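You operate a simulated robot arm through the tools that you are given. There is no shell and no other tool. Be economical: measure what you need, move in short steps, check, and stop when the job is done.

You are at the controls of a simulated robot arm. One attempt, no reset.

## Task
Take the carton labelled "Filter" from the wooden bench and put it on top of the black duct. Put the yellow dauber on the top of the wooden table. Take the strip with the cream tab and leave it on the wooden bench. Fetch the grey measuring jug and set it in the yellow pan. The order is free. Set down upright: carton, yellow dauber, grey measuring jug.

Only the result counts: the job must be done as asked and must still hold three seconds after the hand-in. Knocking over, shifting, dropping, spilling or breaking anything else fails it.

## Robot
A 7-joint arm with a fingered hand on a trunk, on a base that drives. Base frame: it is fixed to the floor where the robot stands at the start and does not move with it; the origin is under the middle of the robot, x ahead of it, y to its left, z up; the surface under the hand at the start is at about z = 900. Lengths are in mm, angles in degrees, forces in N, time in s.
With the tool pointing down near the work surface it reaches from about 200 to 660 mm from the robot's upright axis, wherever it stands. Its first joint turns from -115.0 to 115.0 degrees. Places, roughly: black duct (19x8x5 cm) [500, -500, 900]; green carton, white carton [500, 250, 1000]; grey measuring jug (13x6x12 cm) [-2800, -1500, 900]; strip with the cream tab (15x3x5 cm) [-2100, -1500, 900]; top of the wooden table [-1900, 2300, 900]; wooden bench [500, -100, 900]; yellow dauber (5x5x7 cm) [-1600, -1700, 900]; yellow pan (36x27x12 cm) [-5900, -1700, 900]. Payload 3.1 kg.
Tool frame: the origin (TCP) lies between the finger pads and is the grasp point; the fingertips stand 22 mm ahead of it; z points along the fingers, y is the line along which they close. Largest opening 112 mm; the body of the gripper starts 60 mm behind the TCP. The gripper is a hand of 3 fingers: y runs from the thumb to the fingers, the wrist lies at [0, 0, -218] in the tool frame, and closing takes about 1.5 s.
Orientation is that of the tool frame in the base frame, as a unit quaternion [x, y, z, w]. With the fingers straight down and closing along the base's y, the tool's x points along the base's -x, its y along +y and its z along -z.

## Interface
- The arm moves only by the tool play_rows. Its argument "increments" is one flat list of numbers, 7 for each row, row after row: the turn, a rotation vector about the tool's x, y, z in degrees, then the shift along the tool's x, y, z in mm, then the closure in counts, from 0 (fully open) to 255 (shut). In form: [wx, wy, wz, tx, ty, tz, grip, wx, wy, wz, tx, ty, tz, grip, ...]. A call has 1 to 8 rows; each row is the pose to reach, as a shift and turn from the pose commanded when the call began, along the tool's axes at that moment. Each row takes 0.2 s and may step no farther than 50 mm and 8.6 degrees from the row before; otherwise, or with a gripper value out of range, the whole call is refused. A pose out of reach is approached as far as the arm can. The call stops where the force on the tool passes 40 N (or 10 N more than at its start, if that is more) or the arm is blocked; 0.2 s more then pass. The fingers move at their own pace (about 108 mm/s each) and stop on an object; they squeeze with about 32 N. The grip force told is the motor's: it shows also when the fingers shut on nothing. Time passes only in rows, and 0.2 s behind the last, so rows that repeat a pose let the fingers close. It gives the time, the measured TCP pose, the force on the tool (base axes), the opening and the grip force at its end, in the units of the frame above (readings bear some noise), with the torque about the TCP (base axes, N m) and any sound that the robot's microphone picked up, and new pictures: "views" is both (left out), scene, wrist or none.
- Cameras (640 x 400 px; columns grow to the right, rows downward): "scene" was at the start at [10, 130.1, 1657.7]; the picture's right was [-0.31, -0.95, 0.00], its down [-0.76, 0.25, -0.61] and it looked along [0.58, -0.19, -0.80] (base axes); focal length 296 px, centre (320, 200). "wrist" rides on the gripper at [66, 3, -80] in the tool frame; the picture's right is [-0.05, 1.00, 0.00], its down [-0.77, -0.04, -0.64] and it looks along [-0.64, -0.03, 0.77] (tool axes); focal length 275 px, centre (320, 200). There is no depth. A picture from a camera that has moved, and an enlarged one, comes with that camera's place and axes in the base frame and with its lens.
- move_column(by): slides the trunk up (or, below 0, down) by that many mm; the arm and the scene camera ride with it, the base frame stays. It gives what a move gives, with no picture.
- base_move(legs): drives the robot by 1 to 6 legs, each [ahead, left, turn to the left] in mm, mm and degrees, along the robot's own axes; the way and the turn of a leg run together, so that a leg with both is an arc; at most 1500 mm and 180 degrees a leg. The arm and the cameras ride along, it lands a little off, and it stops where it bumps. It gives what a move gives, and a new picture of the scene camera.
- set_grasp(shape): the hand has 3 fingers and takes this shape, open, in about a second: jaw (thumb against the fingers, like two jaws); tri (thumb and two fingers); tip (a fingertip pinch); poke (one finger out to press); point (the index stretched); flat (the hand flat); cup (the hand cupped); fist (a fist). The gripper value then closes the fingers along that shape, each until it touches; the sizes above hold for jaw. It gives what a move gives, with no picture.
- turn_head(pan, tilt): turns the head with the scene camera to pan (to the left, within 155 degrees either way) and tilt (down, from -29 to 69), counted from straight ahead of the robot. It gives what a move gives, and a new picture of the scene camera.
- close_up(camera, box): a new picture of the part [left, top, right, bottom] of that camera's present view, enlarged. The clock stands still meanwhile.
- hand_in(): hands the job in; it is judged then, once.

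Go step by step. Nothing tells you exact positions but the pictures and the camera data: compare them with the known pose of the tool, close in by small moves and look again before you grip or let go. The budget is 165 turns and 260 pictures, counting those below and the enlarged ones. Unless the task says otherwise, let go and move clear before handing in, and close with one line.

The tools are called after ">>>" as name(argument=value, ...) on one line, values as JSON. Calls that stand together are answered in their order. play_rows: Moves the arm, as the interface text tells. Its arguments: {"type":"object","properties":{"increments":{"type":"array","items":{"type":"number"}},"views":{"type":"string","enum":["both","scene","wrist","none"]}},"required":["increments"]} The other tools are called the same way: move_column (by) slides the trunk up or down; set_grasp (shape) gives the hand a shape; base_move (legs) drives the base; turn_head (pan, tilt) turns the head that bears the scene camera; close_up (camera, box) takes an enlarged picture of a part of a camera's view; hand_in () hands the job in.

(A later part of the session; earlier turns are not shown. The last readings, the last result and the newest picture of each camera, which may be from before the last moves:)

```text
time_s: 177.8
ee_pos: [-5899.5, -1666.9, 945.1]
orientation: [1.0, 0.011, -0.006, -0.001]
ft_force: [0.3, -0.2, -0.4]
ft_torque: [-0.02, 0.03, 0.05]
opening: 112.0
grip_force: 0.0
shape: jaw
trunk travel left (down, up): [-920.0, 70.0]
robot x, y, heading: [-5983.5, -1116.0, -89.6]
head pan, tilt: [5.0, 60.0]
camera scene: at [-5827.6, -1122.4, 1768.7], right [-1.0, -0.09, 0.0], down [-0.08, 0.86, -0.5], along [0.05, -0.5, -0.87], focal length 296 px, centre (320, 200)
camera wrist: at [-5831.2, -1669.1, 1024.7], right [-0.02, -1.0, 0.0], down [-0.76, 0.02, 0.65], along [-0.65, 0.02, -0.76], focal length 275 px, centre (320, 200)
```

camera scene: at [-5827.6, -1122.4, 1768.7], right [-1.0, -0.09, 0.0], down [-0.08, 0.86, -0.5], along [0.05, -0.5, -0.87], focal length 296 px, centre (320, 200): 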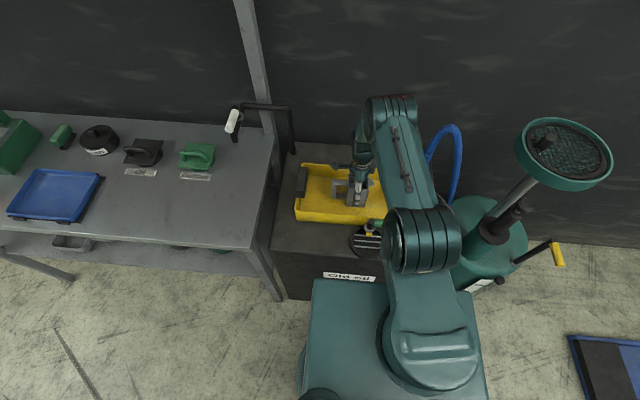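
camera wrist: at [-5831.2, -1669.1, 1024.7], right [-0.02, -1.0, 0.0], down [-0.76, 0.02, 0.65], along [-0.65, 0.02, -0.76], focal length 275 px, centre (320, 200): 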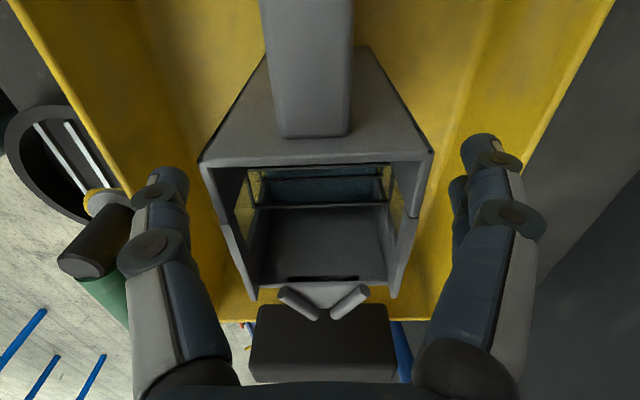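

The jug stands upright in the pan. Rising straight up and retracting.

>>> play_rows(increments=[0, 0, 0, 0, 0, -45, 0, 0, 0, 0, 0, 0, -93, 0, 0, 0, 0, 0, 0, -141, 0, 0, 0, 0, 0, 0, -189, 0, 0, 0, 0, 0, 0, -237, 0, 0, 0, 0, -30, -35, -255, 0, 0, 0, 0, -60, -70, -270, 0, 0, 0, 0, -85, -110, -285, 0])

>>> close_up(camera="scene", box=[270, 130, 430, 250])

```text
time_s: 179.6
ee_pos: [-5982.2, -1556.7, 1231.3]
orientation: [1.0, 0.011, -0.006, 0.001]
ft_force: [-0.4, 0.5, 0.7]
ft_torque: [-0.07, 0.02, 0.0]
opening: 111.6
grip_force: 0.1
shape: jaw
trunk travel left (down, up): [-920.0, 70.0]
robot x, y, heading: [-5985.7, -1119.8, -89.7]
head pan, tilt: [5.0, 60.0]
camera scene: at [-5828.7, -1119.1, 1768.8], right [-1.0, -0.09, 0.0], down [-0.08, 0.86, -0.5], along [0.05, -0.5, -0.87], focal length 296 px, centre (320, 200)
camera wrist: at [-5914.5, -1559.4, 1310.7], right [-0.02, -1.0, 0.0], down [-0.76, 0.02, 0.64], along [-0.64, 0.01, -0.76], focal length 275 px, centre (320, 200)
```

scene: 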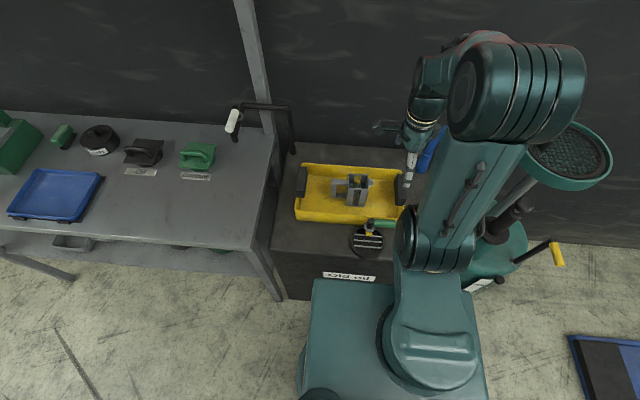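
wrist: 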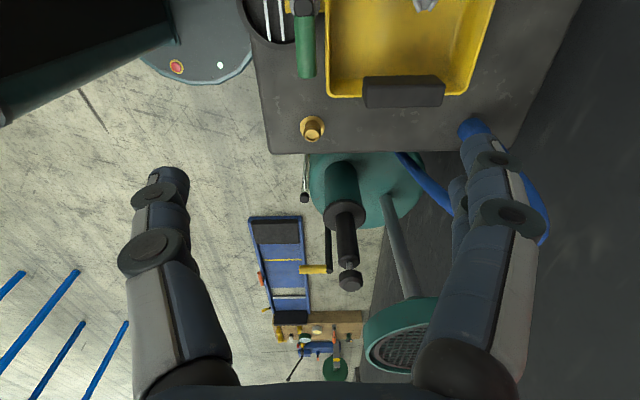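

```text
3.33 times, centred on (350, 190) of scene
camera zoom: at [-5828.7, -1119.1, 1768.8], right [-1.0, -0.09, 0.0], down [-0.08, 0.86, -0.5], along [0.05, -0.5, -0.87], focal length 988 px, centre (220, 233)
```

zoom: 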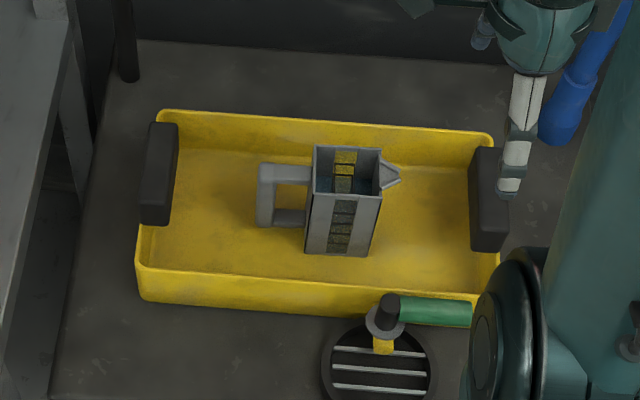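

The jug stands well. Now the strip: I pull the arm back and drive to it.

>>> play_rows(increments=[0, 0, 0, 0, -45, -10, 0, 0, 0, 0, 0, -90, -20, 0, 0, 0, 0, 0, -130, -30, 0], views="none")

>>> base_move(legs=[[-280, 0, 0], [0, 1500, 0], [0, 1500, 0], [0, 850, 0]])

>>> turn_head(pan=10, tilt=45)

```text
time_s: 180.6
ee_pos: [-6008.1, -1438.4, 1264.4]
orientation: [0.997, -0.08, -0.009, 0.0]
ft_force: [1.6, 0.2, -0.6]
ft_torque: [-0.01, 0.06, -0.01]
opening: 112.0
grip_force: 0.0
shape: jaw
out of reach, approached as far as the arm can: row 2
trunk travel left (down, up): [-920.0, 70.0]
robot x, y, heading: [-5986.6, -1116.2, -89.9]
head pan, tilt: [5.0, 60.0]
stopped in row 3: the arm was blocked; the commanded pose is now the measured one
```

```text
time_s: 200.8
ee_pos: [-2135.8, -1012.5, 1264.2]
orientation: [0.999, -0.042, -0.006, 0.0]
ft_force: [-0.8, 0.1, -0.5]
ft_torque: [-0.02, 0.04, 0.02]
opening: 111.6
grip_force: 0.0
shape: jaw
trunk travel left (down, up): [-920.0, 70.0]
robot x, y, heading: [-2127.9, -687.3, -84.9]
head pan, tilt: [5.0, 60.0]
camera scene: at [-1973.9, -682.3, 1768.7], right [-0.99, -0.17, 0.0], down [-0.15, 0.85, -0.5], along [0.09, -0.49, -0.87], focal length 296 px, centre (320, 200)
```

scene: 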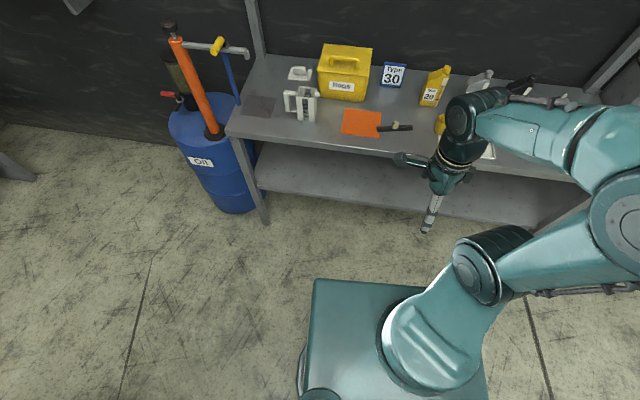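

```text
time_s: 201.5
ee_pos: [-2135.6, -1013.3, 1264.2]
orientation: [0.999, -0.042, -0.005, 0.001]
ft_force: [0.3, 0.7, -0.8]
ft_torque: [0.03, -0.03, 0.0]
opening: 112.0
grip_force: 0.1
shape: jaw
trunk travel left (down, up): [-920.0, 70.0]
robot x, y, heading: [-2129.8, -689.9, -85.3]
head pan, tilt: [10.0, 45.0]
camera scene: at [-1964.1, -695.1, 1788.1], right [-0.97, -0.26, 0.0], down [-0.18, 0.68, -0.71], along [0.18, -0.68, -0.71], focal length 296 px, centre (320, 200)
```

scene: 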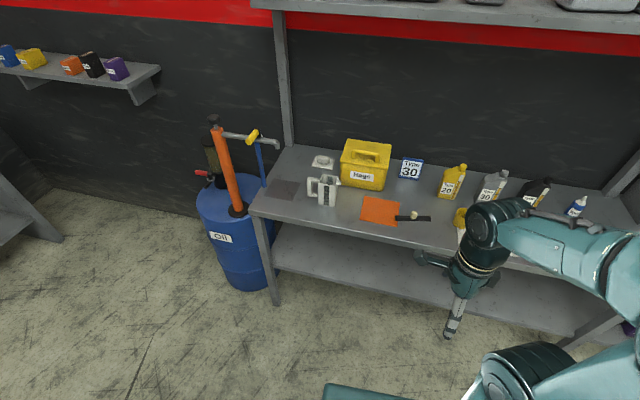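

>>> close_up(camera="scene", box=[340, 185, 468, 245])

```text
5.00 times, centred on (404, 215) of scene
camera zoom: at [-1964.1, -695.1, 1788.1], right [-0.97, -0.26, 0.0], down [-0.18, 0.68, -0.71], along [0.18, -0.68, -0.71], focal length 1482 px, centre (-100, 125)
```

zoom: 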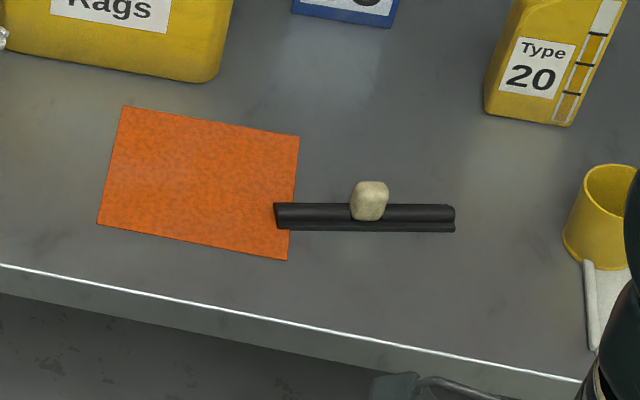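

The strip's centre is at about (-2122, -1538), turned about 15°. Driving closer.

>>> base_move(legs=[[0, 0, -4.7], [350, 0, 0]])

>>> close_up(camera="wrist", box=[0, 0, 640, 400])

```text
time_s: 204.3
ee_pos: [-2156.0, -1363.9, 1263.6]
orientation: [0.997, -0.078, -0.006, 0.0]
ft_force: [-0.4, 0.3, -0.4]
ft_torque: [-0.03, 0.04, -0.01]
opening: 111.9
grip_force: 0.0
shape: jaw
trunk travel left (down, up): [-920.0, 70.0]
robot x, y, heading: [-2129.6, -1041.6, -89.3]
head pan, tilt: [10.0, 45.0]
camera scene: at [-1962.5, -1059.4, 1788.2], right [-0.98, -0.19, 0.0], down [-0.13, 0.69, -0.71], along [0.13, -0.69, -0.71], focal length 296 px, centre (320, 200)
```

scene: 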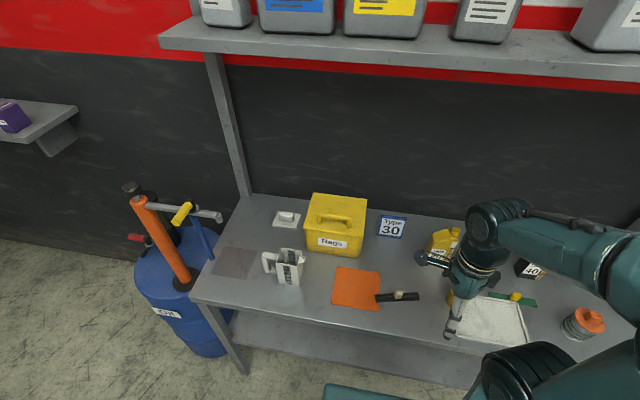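

```text
1.00 times, centred on (320, 200) of wrist (not enlarged: the box is as wide or as high as the picture)
camera zoom: at [-2089.1, -1379.1, 1343.9], right [-0.2, -0.98, 0.0], down [-0.75, 0.15, 0.65], along [-0.63, 0.13, -0.76], focal length 275 px, centre (320, 200)
```

zoom: 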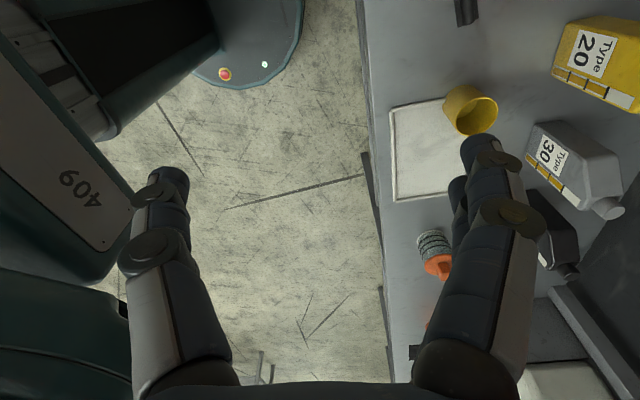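

>>> play_rows(increments=[0, 0, -4, 10.5, 28, 30, 0, 0, 0, -8, 21, 56, 61, 0, 0, 0, -12, 31.5, 84.5, 92, 0, 0, 0, -16, 42, 112.5, 122, 0, 0, 0, -20, 52.5, 141, 153, 0, 0, 0, -24, 63, 169, 184, 0])

```text
time_s: 205.7
ee_pos: [-2122.7, -1542.2, 1076.6]
orientation: [0.991, 0.131, -0.006, -0.003]
ft_force: [0.2, -0.2, 0.3]
ft_torque: [0.03, 0.0, 0.01]
opening: 111.9
grip_force: 0.0
shape: jaw
trunk travel left (down, up): [-920.0, 70.0]
robot x, y, heading: [-2127.9, -1046.6, -89.2]
head pan, tilt: [10.0, 45.0]
camera scene: at [-1961.1, -1062.5, 1788.1], right [-0.98, -0.19, 0.0], down [-0.13, 0.7, -0.71], along [0.13, -0.69, -0.71], focal length 296 px, centre (320, 200)
camera wrist: at [-2055.9, -1529.1, 1156.9], right [0.22, -0.98, -0.01], down [-0.75, -0.17, 0.64], along [-0.63, -0.13, -0.76], focal length 275 px, centre (320, 200)
```

scene: 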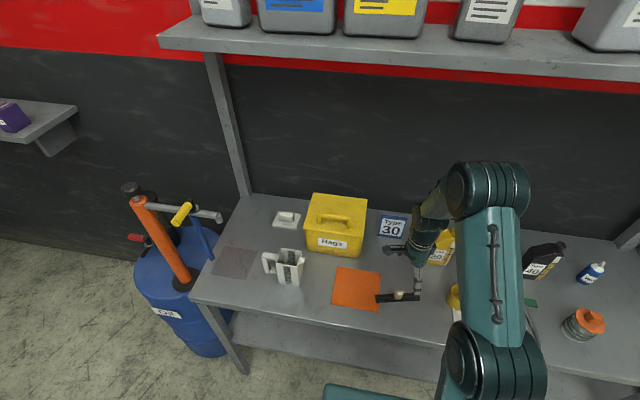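
wrist: 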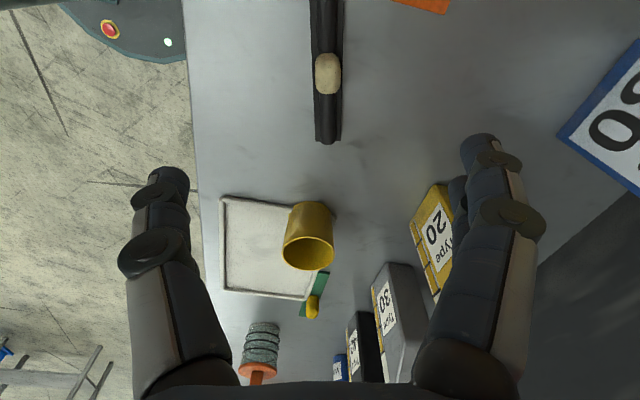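

>>> play_rows(increments=[0, 0, 0, 4, 2, 40, 0, 0, 0, 0, 8, 4, 75, 0, 0, 0, 0, 10, 5, 105, 0], views="wrist")

```text
time_s: 206.5
ee_pos: [-2116.4, -1540.9, 974.8]
orientation: [0.991, 0.132, -0.006, -0.002]
ft_force: [0.3, 0.3, 0.6]
ft_torque: [-0.01, -0.01, -0.02]
opening: 111.8
grip_force: 0.0
shape: jaw
trunk travel left (down, up): [-920.0, 70.0]
robot x, y, heading: [-2130.9, -1041.5, -89.3]
head pan, tilt: [10.0, 45.0]
camera wrist: at [-2049.0, -1528.1, 1054.0], right [0.21, -0.98, 0.0], down [-0.75, -0.17, 0.64], along [-0.63, -0.13, -0.76], focal length 275 px, centre (320, 200)
```

wrist: 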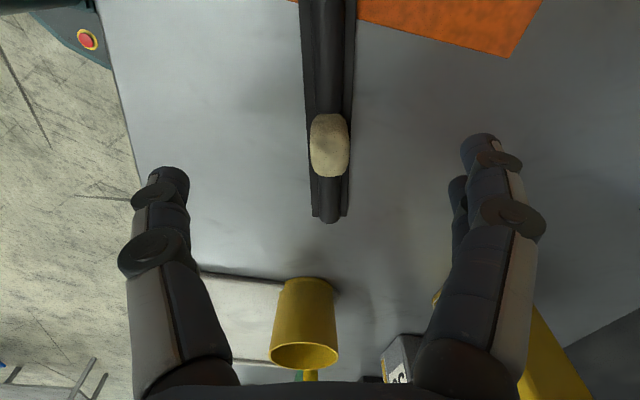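

>>> play_rows(increments=[0, 0, 0, 4, 2, 20, 0, 0, 0, 0, 8, 5, 43, 0, 0, 0, 0, 8, 5, 43, 255, 0, 0, 0, 8, 5, 43, 255, 0, 0, 0, 8, 5, 43, 255, 0, 0, 0, 8, 5, 43, 255, 0, 0, 0, 8, 5, 43, 255, 0, 0, 0, 8, 5, 43, 255], views="wrist")

```text
time_s: 208.3
ee_pos: [-2104.6, -1544.1, 931.1]
orientation: [0.991, 0.13, -0.006, -0.002]
ft_force: [-1.2, -0.9, 1.4]
ft_torque: [-0.02, -0.02, 0.06]
opening: 5.8
grip_force: 32.0
shape: jaw
trunk travel left (down, up): [-920.0, 70.0]
robot x, y, heading: [-2126.0, -1040.6, -89.7]
head pan, tilt: [10.0, 45.0]
camera wrist: at [-2038.4, -1531.7, 1010.7], right [0.21, -0.98, 0.0], down [-0.75, -0.17, 0.64], along [-0.63, -0.13, -0.76], focal length 275 px, centre (320, 200)
```

wrist: 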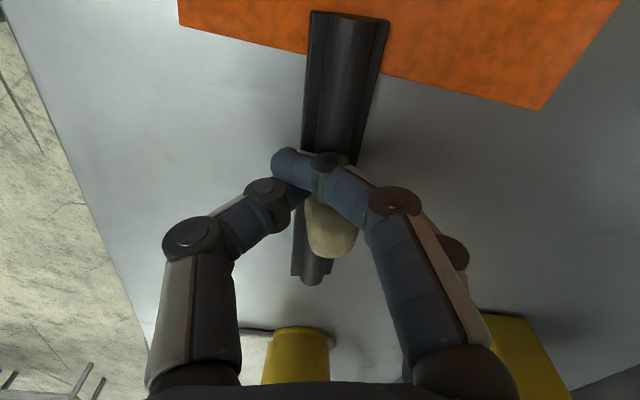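

The fingers met beside the tab. I'll open again and see exactly where the tab is.

>>> play_rows(increments=[0, 0, 0, 0, 0, 0, 120, 0, 0, 0, 0, 0, 0, 0, 0, 0, 0, 0, 0, 0, 0, 0, 0, 0, 0, 0, -20, 0], views="wrist")

>>> close_up(camera="wrist", box=[200, 80, 440, 280])

```text
time_s: 209.3
ee_pos: [-2103.2, -1545.2, 952.3]
orientation: [0.991, 0.131, -0.006, -0.002]
ft_force: [0.3, -0.3, -0.2]
ft_torque: [0.02, 0.06, -0.01]
opening: 112.0
grip_force: 0.1
shape: jaw
trunk travel left (down, up): [-920.0, 70.0]
robot x, y, heading: [-2131.7, -1043.0, -89.5]
head pan, tilt: [10.0, 45.0]
camera wrist: at [-2036.5, -1531.7, 1030.6], right [0.21, -0.98, 0.0], down [-0.75, -0.17, 0.64], along [-0.63, -0.13, -0.76], focal length 275 px, centre (320, 200)
```

wrist: 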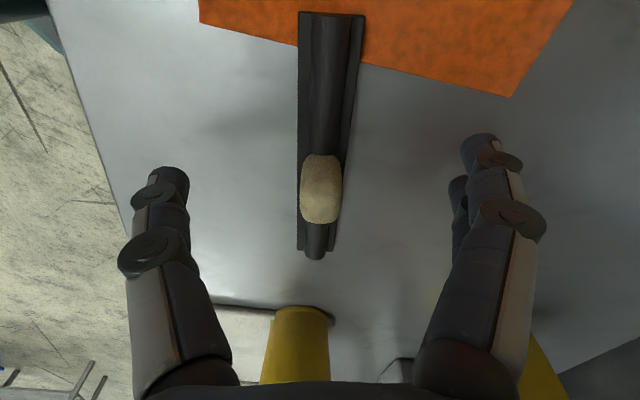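

```text
2.00 times, centred on (320, 180) of wrist
camera zoom: at [-2036.5, -1531.7, 1030.6], right [0.21, -0.98, 0.0], down [-0.75, -0.17, 0.64], along [-0.63, -0.13, -0.76], focal length 551 px, centre (320, 240)
```

zoom: 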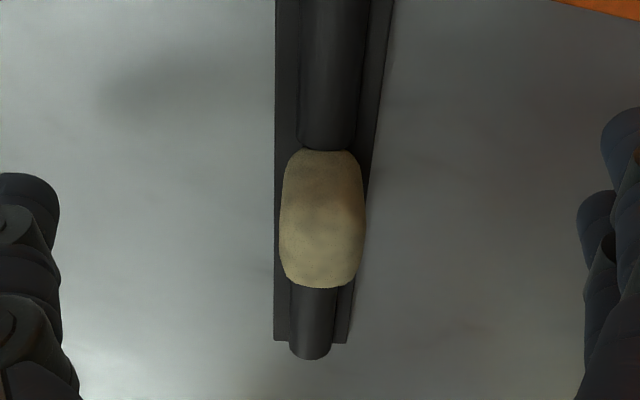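

The tab's centre is about 7 mm farther along. I'll regrip centred on it.

>>> play_rows(increments=[0, 0, 0, -8, 1, 10, 0, 0, 0, 0, -8, 1, 20, 0, 0, 0, 0, -8, 1, 20, 255, 0, 0, 0, -8, 1, 20, 255, 0, 0, 0, -8, 1, 20, 255, 0, 0, 0, -8, 1, 20, 255, 0, 0, 0, -8, 1, 20, 255, 0, 0, 0, -8, 1, 20, 255], views="none")

>>> close_up(camera="wrist", box=[200, 80, 440, 280])

```text
time_s: 211.1
ee_pos: [-2110.3, -1549.6, 931.8]
orientation: [0.991, 0.13, -0.006, -0.002]
ft_force: [-0.2, -0.7, 0.4]
ft_torque: [-0.01, 0.05, 0.0]
opening: 5.3
grip_force: 31.7
shape: jaw
trunk travel left (down, up): [-920.0, 70.0]
robot x, y, heading: [-2129.9, -1044.4, -89.4]
head pan, tilt: [10.0, 45.0]
```

```text
2.00 times, centred on (320, 180) of wrist
camera zoom: at [-2043.2, -1536.5, 1012.1], right [0.21, -0.98, 0.0], down [-0.75, -0.17, 0.64], along [-0.63, -0.13, -0.76], focal length 551 px, centre (320, 240)
```

zoom: 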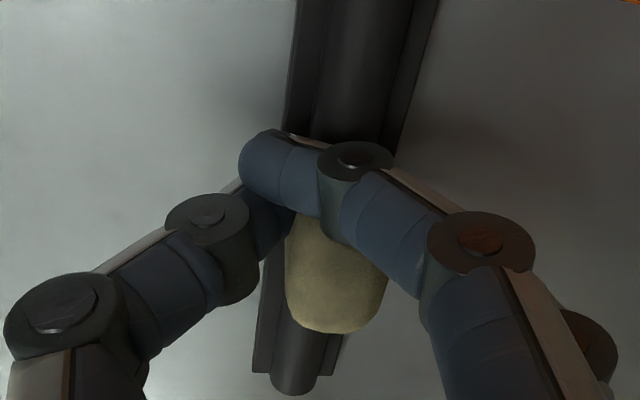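

The front finger misses the tab, so this is only a loose cage. I'll open, rise and try the fingertip-pinch shape.

>>> play_rows(increments=[0, 0, 0, 0, 0, 0, 120, 0, 0, 0, 0, 0, 0, 0, 0, 0, 0, 0, 0, 0, 0, 0, 0, 0, 0, 0, -40, 0, 0, 0, 0, 0, 0, -80, 0], views="none")

>>> set_grasp(shape="tip")

>>> close_up(camera="wrist", box=[0, 0, 640, 400])

>>> play_rows(increments=[0, 0, 0, 0, 0, 0, 255, 0, 0, 0, 0, 0, 0, 255, 0, 0, 0, 0, 0, 0, 255, 0, 0, 0, 0, 0, 0, 255, 0, 0, 0, 0, 0, 0, 255, 0, 0, 0, 0, 0, 0, 255], views="wrist")

```text
time_s: 212.3
ee_pos: [-2112.1, -1549.0, 1013.9]
orientation: [0.992, 0.13, -0.005, -0.001]
ft_force: [-0.3, 0.2, 0.0]
ft_torque: [-0.03, 0.0, 0.0]
opening: 112.1
grip_force: 0.0
shape: jaw
trunk travel left (down, up): [-920.0, 70.0]
robot x, y, heading: [-2129.8, -1040.4, -89.4]
head pan, tilt: [10.0, 45.0]
```

```text
time_s: 213.2
ee_pos: [-2111.1, -1550.9, 1011.4]
orientation: [0.991, 0.13, -0.006, -0.002]
ft_force: [-0.8, 0.3, -0.4]
ft_torque: [-0.01, 0.01, -0.06]
opening: 111.7
grip_force: 0.1
shape: tip
trunk travel left (down, up): [-920.0, 70.0]
robot x, y, heading: [-2131.3, -1041.7, -89.3]
head pan, tilt: [10.0, 45.0]
```

```text
1.00 times, centred on (320, 200) of wrist (not enlarged: the box is as wide or as high as the picture)
camera zoom: at [-2044.9, -1537.5, 1092.5], right [0.21, -0.98, 0.0], down [-0.75, -0.17, 0.64], along [-0.63, -0.13, -0.76], focal length 275 px, centre (320, 200)
```

zoom: 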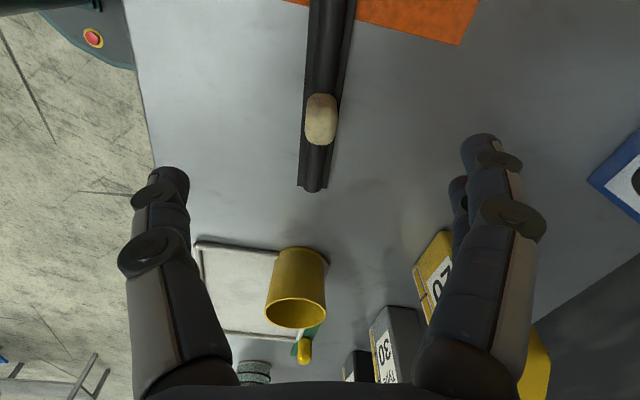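

```text
time_s: 214.6
ee_pos: [-2112.0, -1551.4, 1013.1]
orientation: [0.991, 0.13, -0.006, -0.001]
ft_force: [0.7, 0.0, -0.8]
ft_torque: [0.0, -0.01, 0.02]
opening: 0.2
grip_force: 31.9
shape: tip
trunk travel left (down, up): [-920.0, 70.0]
robot x, y, heading: [-2130.9, -1041.3, -89.4]
head pan, tilt: [10.0, 45.0]
camera wrist: at [-2045.0, -1537.5, 1092.7], right [0.21, -0.98, 0.0], down [-0.75, -0.17, 0.64], along [-0.63, -0.13, -0.76], focal length 275 px, centre (320, 200)
```

wrist: 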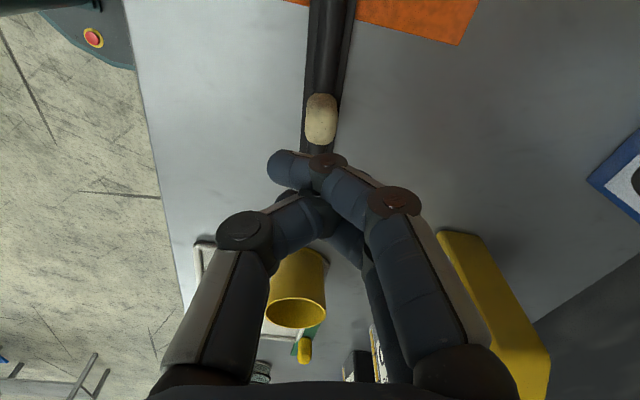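

>>> set_grasp(shape="tri")

>>> play_rows(increments=[0, 0, 0, 0, 0, 0, 140, 0, 0, 0, 0, 0, 0, 140, 0, 0, 0, 0, 0, 0, 140, 0, 0, 0, 0, 0, 0, 140], views="wrist")

>>> play_rows(increments=[0, 0, 0, 0, 0, 0, 255, 0, 0, 0, 0, 0, 0, 255, 0, 0, 0, 0, 0, 0, 255, 0, 0, 0, 0, 0, 0, 255], views="wrist")

```text
time_s: 215.5
ee_pos: [-2112.2, -1550.6, 1013.3]
orientation: [0.991, 0.13, -0.006, -0.002]
ft_force: [-0.5, 0.4, 0.7]
ft_torque: [0.02, -0.01, -0.02]
opening: 112.0
grip_force: 0.0
shape: tri
trunk travel left (down, up): [-920.0, 70.0]
robot x, y, heading: [-2131.8, -1042.0, -89.3]
head pan, tilt: [10.0, 45.0]
```

```text
time_s: 216.5
ee_pos: [-2111.5, -1551.2, 1014.5]
orientation: [0.991, 0.13, -0.006, -0.002]
ft_force: [-0.1, 0.3, 0.8]
ft_torque: [0.03, 0.02, 0.02]
opening: 51.2
grip_force: 0.0
shape: tri
trunk travel left (down, up): [-920.0, 70.0]
robot x, y, heading: [-2128.2, -1039.7, -89.4]
head pan, tilt: [10.0, 45.0]
camera wrist: at [-2045.0, -1537.5, 1092.7], right [0.21, -0.98, 0.0], down [-0.75, -0.17, 0.64], along [-0.63, -0.13, -0.76], focal length 275 px, centre (320, 200)
```

wrist: 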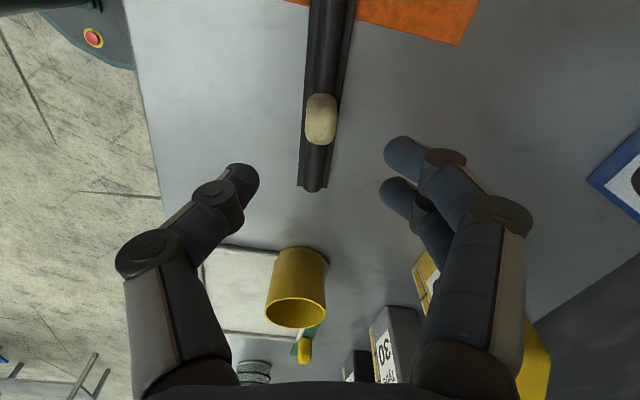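

```text
time_s: 217.5
ee_pos: [-2112.3, -1551.2, 1012.8]
orientation: [0.991, 0.13, -0.006, -0.002]
ft_force: [-0.3, 0.4, 0.0]
ft_torque: [-0.03, 0.0, -0.03]
opening: 0.0
grip_force: 32.4
shape: tri
trunk travel left (down, up): [-920.0, 70.0]
robot x, y, heading: [-2124.6, -1040.2, -89.2]
head pan, tilt: [10.0, 45.0]
camera wrist: at [-2045.0, -1537.5, 1092.7], right [0.21, -0.98, 0.0], down [-0.75, -0.17, 0.64], along [-0.63, -0.13, -0.76], focal length 275 px, centre (320, 200)
```

wrist: 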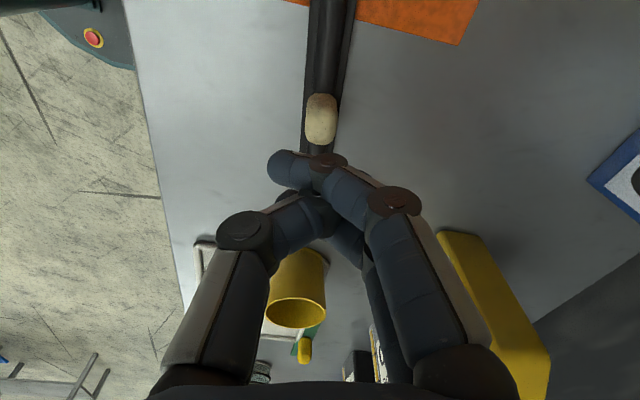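

All shapes close with the thumb between two spread fingers, so I'll instead grip the strip body across its base, with the fingertips right down at the bench. The strip now lies at about 6.6°; I align to that.

>>> set_grasp(shape="jaw")

>>> play_rows(increments=[0, 0, 4, 0, 0, 25, 0, 0, 0, 8.4, 0, 0, 50, 0, 0, 0, 8.4, 0, 0, 75, 0, 0, 0, 8.4, 0, 0, 84, 0, 0, 0, 8.4, 0, 0, 84, 0], views="wrist")

```text
time_s: 218.4
ee_pos: [-2112.1, -1549.5, 1012.8]
orientation: [0.991, 0.13, -0.005, -0.002]
ft_force: [-0.2, 0.0, -1.4]
ft_torque: [-0.02, -0.02, 0.01]
opening: 112.0
grip_force: 0.0
shape: jaw
trunk travel left (down, up): [-920.0, 70.0]
robot x, y, heading: [-2129.3, -1043.1, -89.4]
head pan, tilt: [10.0, 45.0]
```

```text
time_s: 219.6
ee_pos: [-2110.9, -1547.1, 927.2]
orientation: [0.998, 0.058, -0.005, -0.001]
ft_force: [-0.8, 0.5, -0.1]
ft_torque: [0.02, 0.01, 0.01]
opening: 111.8
grip_force: 0.0
shape: jaw
trunk travel left (down, up): [-920.0, 70.0]
robot x, y, heading: [-2130.1, -1041.1, -89.3]
head pan, tilt: [10.0, 45.0]
camera wrist: at [-2043.5, -1545.0, 1006.2], right [0.07, -1.0, 0.0], down [-0.76, -0.05, 0.64], along [-0.64, -0.04, -0.76], focal length 275 px, centre (320, 200)
```

wrist: 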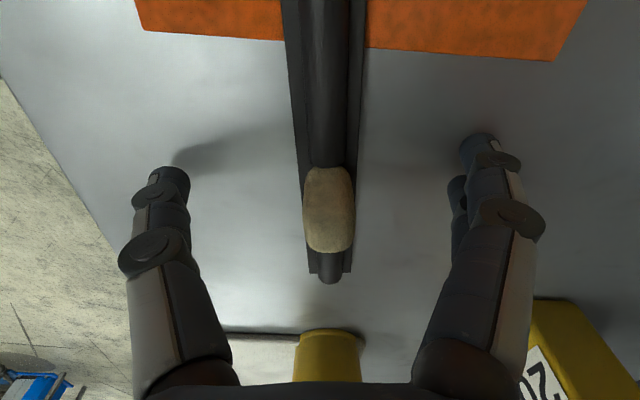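

>>> play_rows(increments=[0, 0, 0, 0, 3, 3, 0, 0, 0, 0, 0, 3, 4, 0, 0, 0, 0, 0, 3, 4, 255, 0, 0, 0, 0, 3, 4, 255, 0, 0, 0, 0, 3, 4, 255, 0, 0, 0, 0, 3, 4, 255, 0, 0, 0, 0, 3, 4, 255, 0, 0, 0, 0, 3, 4, 255], views="wrist")

```text
time_s: 221.4
ee_pos: [-2111.5, -1552.1, 924.8]
orientation: [0.998, 0.058, -0.005, 0.001]
ft_force: [0.7, -4.8, 26.7]
ft_torque: [-0.49, -0.03, -0.07]
opening: 18.4
grip_force: 31.9
shape: jaw
trunk travel left (down, up): [-920.0, 70.0]
robot x, y, heading: [-2130.8, -1041.0, -89.2]
head pan, tilt: [10.0, 45.0]
camera wrist: at [-2043.1, -1547.2, 1004.0], right [0.07, -1.0, 0.0], down [-0.76, -0.05, 0.64], along [-0.64, -0.05, -0.76], focal length 275 px, centre (320, 200)
```

wrist: 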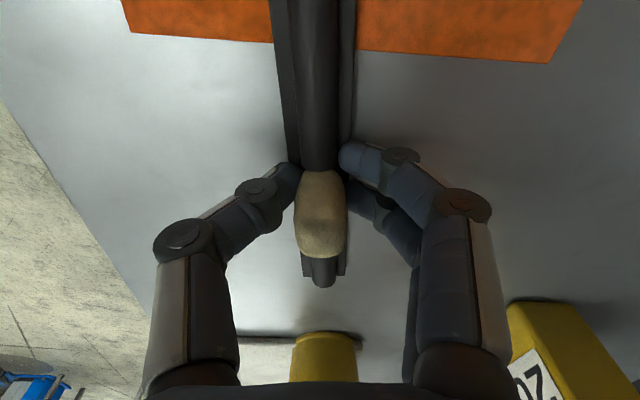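

Now all fingers hold the strip's sides. Lifting a little to test.

>>> play_rows(increments=[0, 0, 0, 0, 0, -5, 255, 0, 0, 0, 0, 0, -15, 255, 0, 0, 0, 0, 0, -30, 255, 0, 0, 0, 0, 0, -50, 255, 0, 0, 0, 0, 0, -50, 255])

>>> close_up(camera="scene", box=[340, 240, 480, 330])

```text
time_s: 222.6
ee_pos: [-2111.9, -1551.9, 969.4]
orientation: [0.998, 0.058, -0.006, -0.002]
ft_force: [-0.3, -0.2, -0.5]
ft_torque: [0.03, -0.05, 0.04]
opening: 16.2
grip_force: 31.8
shape: jaw
trunk travel left (down, up): [-920.0, 70.0]
robot x, y, heading: [-2125.5, -1040.2, -89.6]
head pan, tilt: [10.0, 45.0]
camera scene: at [-1962.4, -1060.3, 1788.2], right [-0.98, -0.19, 0.0], down [-0.13, 0.69, -0.71], along [0.13, -0.69, -0.71], focal length 296 px, centre (320, 200)
camera wrist: at [-2042.9, -1548.9, 1050.5], right [0.07, -1.0, 0.0], down [-0.76, -0.05, 0.64], along [-0.64, -0.04, -0.76], focal length 275 px, centre (320, 200)
```

scene: 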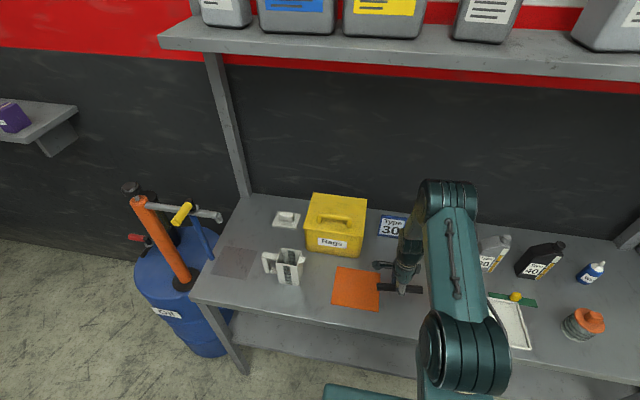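
wrist: 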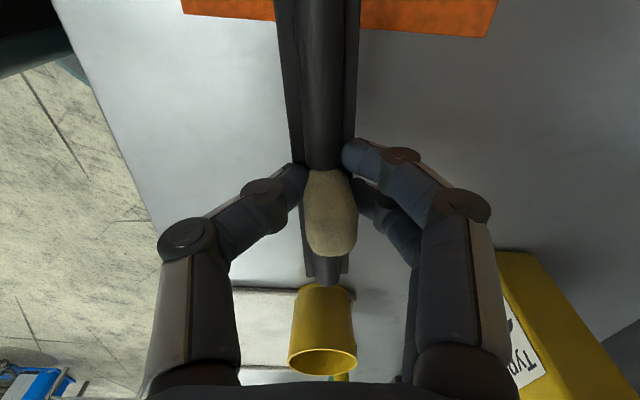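

```text
4.44 times, centred on (410, 285) of scene
camera zoom: at [-1962.4, -1060.3, 1788.2], right [-0.98, -0.19, 0.0], down [-0.13, 0.69, -0.71], along [0.13, -0.69, -0.71], focal length 1318 px, centre (-80, -178)
```

zoom: 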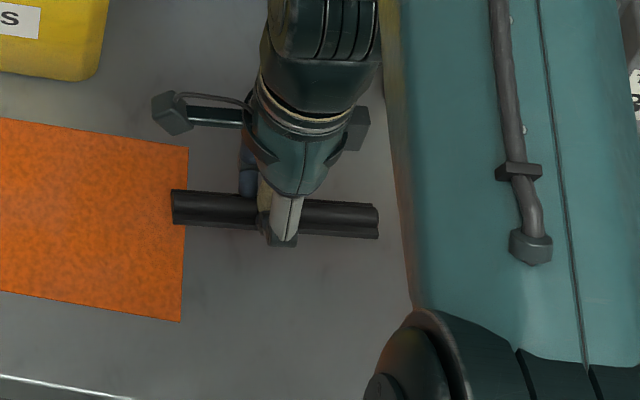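

Held well. Lifting higher and retracting for the drive to the wooden bench.

>>> play_rows(increments=[0, 0, 0, 0, 0, -45, 255, 0, 0, 0, 0, 0, -90, 255, 0, 0, 0, 0, 0, -135, 255, 0, 0, 0, 0, -20, -175, 255, 0, 0, 0, 0, -50, -210, 255, 0, 0, 0, 0, -85, -240, 255, 0, 0, 0, 0, -125, -260, 255], views="wrist")

>>> base_move(legs=[[-250, 0, 0], [0, 1200, 0], [0, 500, 0], [0, 0, 89.6]])

```text
time_s: 224.2
ee_pos: [-2124.6, -1427.9, 1236.4]
orientation: [0.998, 0.058, -0.006, -0.001]
ft_force: [1.1, 0.8, 0.0]
ft_torque: [-0.03, 0.0, 0.0]
opening: 16.3
grip_force: 32.4
shape: jaw
trunk travel left (down, up): [-920.0, 70.0]
robot x, y, heading: [-2130.8, -1042.8, -89.3]
head pan, tilt: [10.0, 45.0]
camera wrist: at [-2055.6, -1423.7, 1315.0], right [0.07, -1.0, 0.0], down [-0.76, -0.05, 0.64], along [-0.64, -0.04, -0.76], focal length 275 px, centre (320, 200)
```

wrist: 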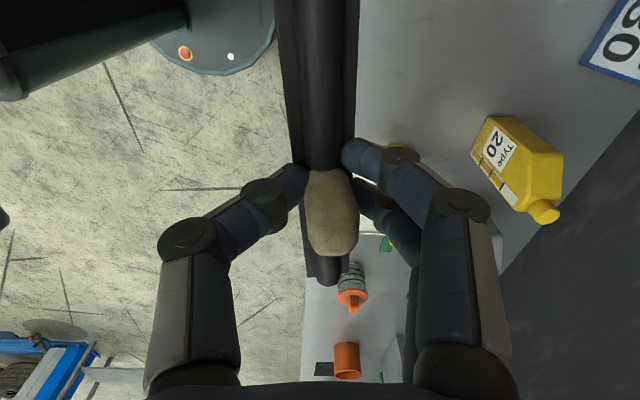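

```text
time_s: 238.1
ee_pos: [-34.5, -736.3, 1233.7]
orientation: [0.657, 0.754, -0.006, 0.003]
ft_force: [-0.2, 0.2, 0.1]
ft_torque: [0.0, 0.04, 0.0]
opening: 16.2
grip_force: 32.1
shape: jaw
trunk travel left (down, up): [-920.0, 70.0]
robot x, y, heading: [-422.1, -751.1, 1.8]
head pan, tilt: [10.0, 45.0]
camera scene: at [-408.0, -581.7, 1788.2], right [0.21, -0.98, 0.0], down [-0.69, -0.15, -0.71], along [0.69, 0.15, -0.71], focal length 296 px, centre (320, 200)
```

scene: 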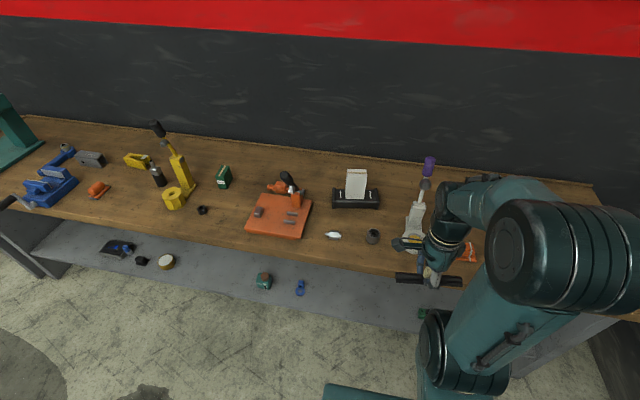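

The carton still stands on the duct. I'll drive left toward the free spot between the green carton and the orange plate.

>>> base_move(legs=[[0, 0, -1.8], [0, 690, 0], [250, 0, 0]])

>>> turn_head(pan=-8, tilt=48)

```text
time_s: 243.7
ee_pos: [214.6, -65.3, 1233.7]
orientation: [0.67, 0.742, -0.005, 0.004]
ft_force: [-0.2, 0.0, -0.5]
ft_torque: [-0.01, 0.0, 0.0]
opening: 15.7
grip_force: 31.8
shape: jaw
trunk travel left (down, up): [-920.0, 70.0]
robot x, y, heading: [-172.5, -63.1, -0.1]
head pan, tilt: [10.0, 45.0]
camera scene: at [-153.2, 102.2, 1788.2], right [0.17, -0.99, 0.0], down [-0.7, -0.12, -0.71], along [0.7, 0.12, -0.71], focal length 296 px, centre (320, 200)
```

scene: 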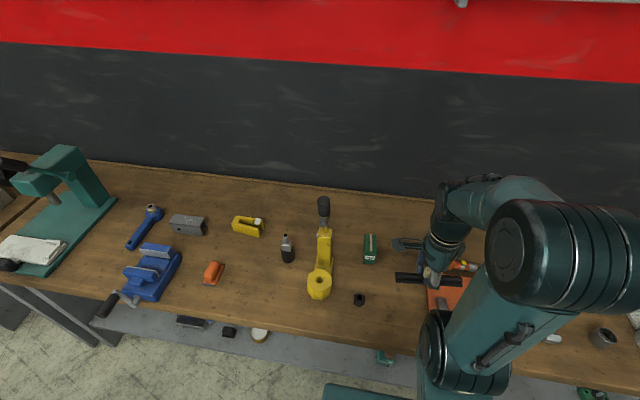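

```text
time_s: 244.5
ee_pos: [216.4, -65.8, 1234.0]
orientation: [0.67, 0.742, -0.005, 0.003]
ft_force: [-0.4, -0.5, -0.1]
ft_torque: [-0.01, 0.0, 0.0]
opening: 16.2
grip_force: 31.7
shape: jaw
trunk travel left (down, up): [-920.0, 70.0]
robot x, y, heading: [-171.0, -66.7, -0.1]
head pan, tilt: [-8.0, 48.0]
camera scene: at [-154.3, 77.2, 1784.0], right [-0.14, -0.99, 0.0], down [-0.74, 0.1, -0.67], along [0.66, -0.09, -0.74], focal length 296 px, centre (320, 200)
```

scene: 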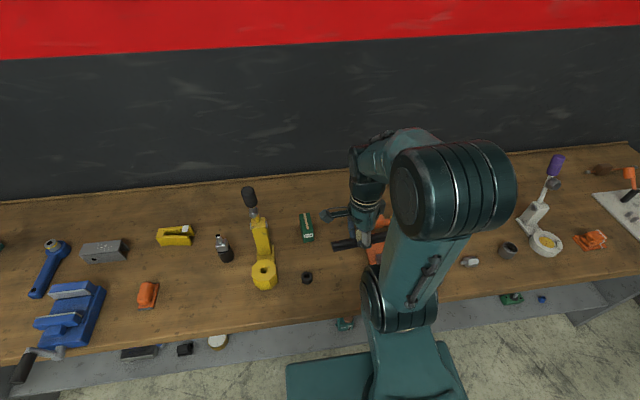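

I'll drive the last 130 mm and turn the hand so that the strip lies along x.

>>> base_move(legs=[[130, 0, 0]])

>>> play_rows(increments=[0, 0, -8, 0, 0, 0, 255, 0, 0, -16, 0, 0, 0, 255, 0, 0, -24, 0, 0, 0, 255, 0, 0, -32, 0, 0, 0, 255, 0, 0, -40, 0, 0, 0, 255, 0, 0, -48, 0, 0, 0, 255, 0, 0, -56, 0, 0, 0, 255, 0, 0, -64, 0, 0, 0, 255], views="none")

>>> play_rows(increments=[0, 0, -8, 0, 0, 0, 255, 0, 0, -16, 0, 0, 0, 255, 0, 0, -20, 0, 0, 0, 255, 0, 0, -20, 0, 0, 0, 255])

```text
time_s: 245.8
ee_pos: [343.1, -65.8, 1234.9]
orientation: [0.671, 0.741, -0.005, 0.004]
ft_force: [-0.2, 0.5, 0.1]
ft_torque: [0.01, 0.0, 0.0]
opening: 15.9
grip_force: 32.4
shape: jaw
trunk travel left (down, up): [-920.0, 70.0]
robot x, y, heading: [-44.3, -66.1, -0.2]
head pan, tilt: [-8.0, 48.0]
camera scene: at [-27.0, 76.6, 1784.0], right [-0.14, -0.99, 0.0], down [-0.73, 0.11, -0.67], along [0.66, -0.1, -0.74], focal length 296 px, centre (320, 200)
```

scene: 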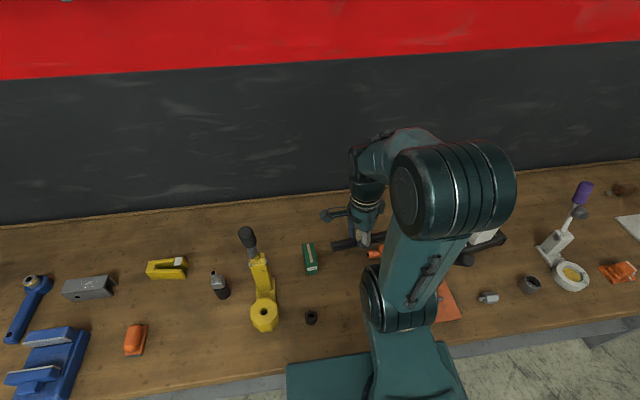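

```text
time_s: 247.6
ee_pos: [342.9, -67.2, 1235.1]
orientation: [0.175, 0.985, -0.006, 0.0]
ft_force: [0.4, 0.4, -0.1]
ft_torque: [0.02, -0.02, -0.01]
opening: 16.2
grip_force: 31.6
shape: jaw
trunk travel left (down, up): [-920.0, 70.0]
robot x, y, heading: [-44.0, -64.7, -0.2]
head pan, tilt: [-8.0, 48.0]
```

```text
time_s: 248.6
ee_pos: [342.7, -66.0, 1234.4]
orientation: [0.003, 1.0, -0.006, 0.0]
ft_force: [-0.3, -0.8, -0.7]
ft_torque: [0.02, -0.03, -0.04]
opening: 16.0
grip_force: 31.8
shape: jaw
trunk travel left (down, up): [-920.0, 70.0]
robot x, y, heading: [-42.7, -62.7, -0.4]
head pan, tilt: [-8.0, 48.0]
camera scene: at [-25.4, 76.5, 1784.0], right [-0.14, -0.99, 0.0], down [-0.74, 0.11, -0.67], along [0.66, -0.1, -0.74], focal length 296 px, centre (320, 200)
camera wrist: at [278.8, -64.2, 1314.6], right [0.05, 1.0, -0.01], down [0.77, -0.03, 0.63], along [0.63, -0.04, -0.77], focal length 275 px, centre (320, 200)
```

scene: 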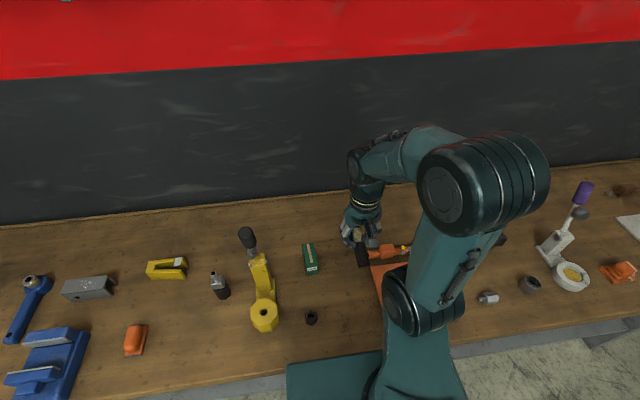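
wrist: 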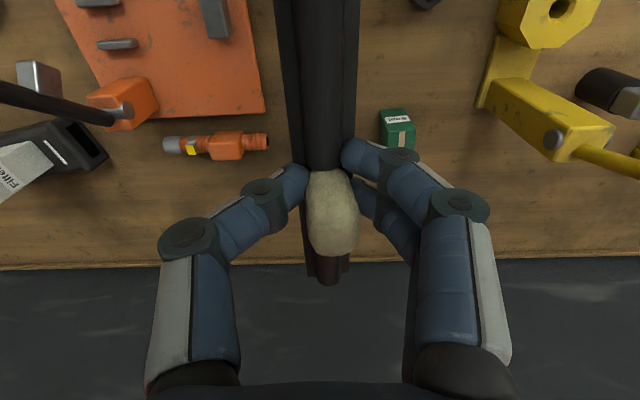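

Free strip of bench is y -163…+11; I'll lower at (380, -74).

>>> play_rows(increments=[0, 0, 0, -6, -2, 45, 255, 0, 0, 0, -12, -4, 90, 255, 0, 0, 0, -18, -5, 135, 255, 0, 0, 0, -24, -6, 180, 255, 0, 0, 0, -30, -8, 225, 255, 0, 0, 0, -37, -8, 265, 255])

```text
time_s: 250.0
ee_pos: [378.9, -76.4, 971.2]
orientation: [0.003, 1.0, -0.006, -0.001]
ft_force: [0.4, -0.4, 0.3]
ft_torque: [0.01, 0.02, -0.02]
opening: 12.8
grip_force: 31.6
shape: jaw
trunk travel left (down, up): [-920.0, 70.0]
robot x, y, heading: [-41.8, -66.1, -0.3]
head pan, tilt: [-8.0, 48.0]
camera scene: at [-24.2, 77.1, 1784.0], right [-0.14, -0.99, 0.0], down [-0.74, 0.11, -0.67], along [0.66, -0.1, -0.74], focal length 296 px, centre (320, 200)
camera wrist: at [314.4, -72.9, 1052.1], right [0.05, 1.0, -0.01], down [0.77, -0.03, 0.63], along [0.63, -0.04, -0.77], focal length 275 px, centre (320, 200)
```

scene: 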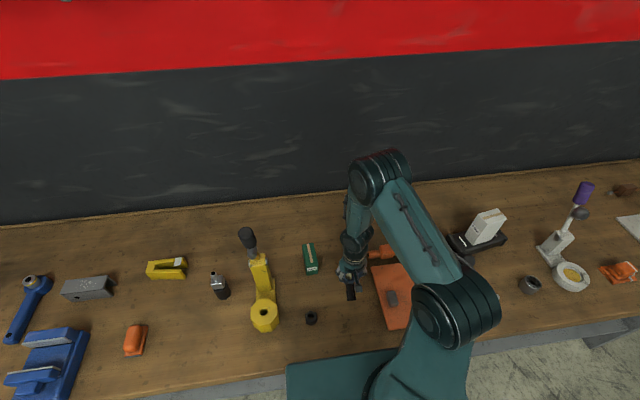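
wrist: 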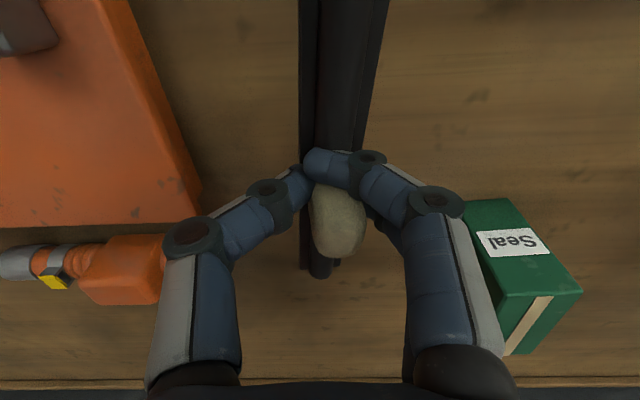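

The strip has slipped a little, so I'll set it down promptly.

>>> play_rows(increments=[0, 0, 0, 0, 0, 20, 255, 0, 0, 0, 0, 0, 34, 255, 0, 0, 0, 0, 0, 38, 255], views="wrist")

```text
time_s: 250.8
ee_pos: [381.5, -78.0, 932.8]
orientation: [0.004, 1.0, -0.006, -0.001]
ft_force: [-0.9, 0.2, 0.0]
ft_torque: [0.04, -0.06, 0.04]
opening: 12.5
grip_force: 32.3
shape: jaw
trunk travel left (down, up): [-920.0, 70.0]
robot x, y, heading: [-42.0, -66.0, -0.4]
head pan, tilt: [-8.0, 48.0]
camera wrist: at [316.0, -74.7, 1012.6], right [0.05, 1.0, -0.01], down [0.77, -0.03, 0.64], along [0.63, -0.04, -0.77], focal length 275 px, centre (320, 200)
```

wrist: 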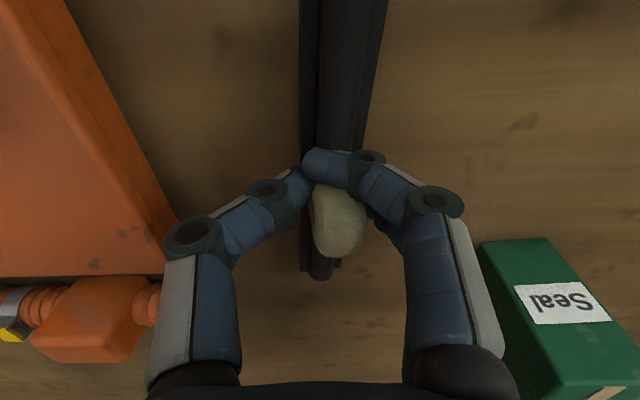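

>>> play_rows(increments=[0, 0, 0, 0, 0, 3, 255, 0, 0, 0, 0, 0, 6, 255, 0, 0, 0, 0, 0, 8, 255, 0, 0, 0, 0, 0, 8, 255], views="none")

```text
time_s: 251.8
ee_pos: [381.2, -79.0, 926.3]
orientation: [0.003, 1.0, -0.005, 0.002]
ft_force: [5.1, -2.1, 25.8]
ft_torque: [0.35, -0.49, 0.07]
opening: 14.7
grip_force: 32.1
shape: jaw
trunk travel left (down, up): [-920.0, 70.0]
robot x, y, heading: [-45.5, -64.3, -0.1]
head pan, tilt: [-8.0, 48.0]
```

Contact. Opening gently and rising.

>>> play_rows(increments=[0, 0, 0, 0, 0, -1, 230, 0, 0, 0, 0, 0, -1, 180, 0, 0, 0, 0, 0, -1, 100, 0, 0, 0, 0, 0, -1, 0, 0, 0, 0, 0, 0, -1, 0, 0, 0, 0, 0, 0, -30, 0, 0, 0, 0, 0, 0, -75, 0])

```text
time_s: 252.9
ee_pos: [377.5, -82.1, 928.9]
orientation: [0.006, 1.0, -0.005, 0.002]
ft_force: [0.3, -7.5, 47.9]
ft_torque: [0.79, 0.51, 0.07]
opening: 90.6
grip_force: 0.0
shape: jaw
trunk travel left (down, up): [-920.0, 70.0]
robot x, y, heading: [-43.5, -65.7, -0.1]
head pan, tilt: [-8.0, 48.0]
stopped in row 5: the force on the tool passed its limit at 44 N (the readings are from after the stop); the commanded pose is now the measured one
camera scene: at [-32.4, 74.0, 1784.8], right [-0.15, -0.99, 0.0], down [-0.73, 0.11, -0.67], along [0.67, -0.1, -0.74], focal length 296 px, centre (320, 200)
camera wrist: at [312.8, -78.9, 1008.4], right [0.06, 1.0, -0.01], down [0.77, -0.04, 0.64], along [0.64, -0.04, -0.77], focal length 275 px, centre (320, 200)
```

scene: 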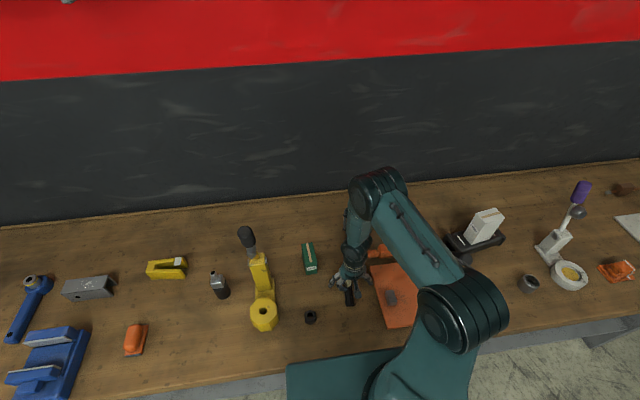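
wrist: 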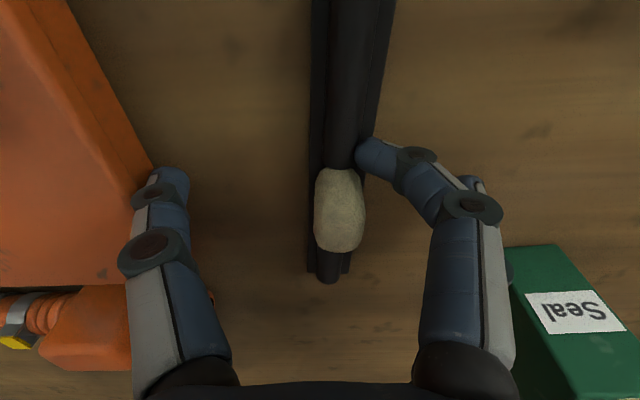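

A fingertip presses on the bench while opening; I'll rise while it finishes opening.

>>> play_rows(increments=[0, 0, 0, 0, 0, -4, 60, 0, 0, 0, 0, 0, -8, 30, 0, 0, 0, 0, 0, -14, 0, 0, 0, 0, 0, 0, -25, 0], views="wrist")

```text
time_s: 253.9
ee_pos: [378.3, -81.1, 950.8]
orientation: [0.004, 1.0, -0.006, -0.001]
ft_force: [0.0, -1.3, 0.5]
ft_torque: [-0.01, 0.03, -0.01]
opening: 112.0
grip_force: 0.0
shape: jaw
trunk travel left (down, up): [-920.0, 70.0]
robot x, y, heading: [-40.9, -64.2, 0.1]
head pan, tilt: [-8.0, 48.0]
camera wrist: at [314.0, -77.1, 1031.0], right [0.05, 1.0, -0.01], down [0.77, -0.03, 0.63], along [0.63, -0.04, -0.77], focal length 275 px, centre (320, 200)
```

wrist: 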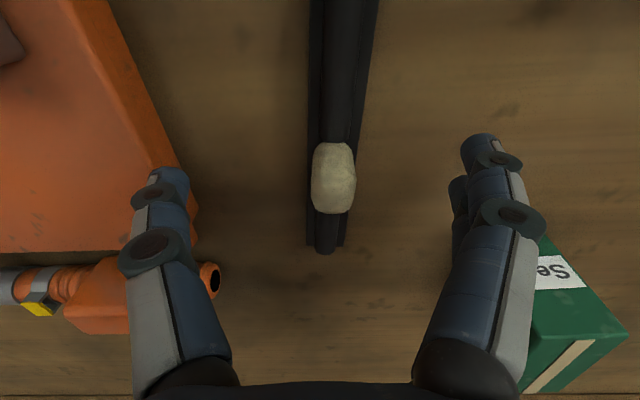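

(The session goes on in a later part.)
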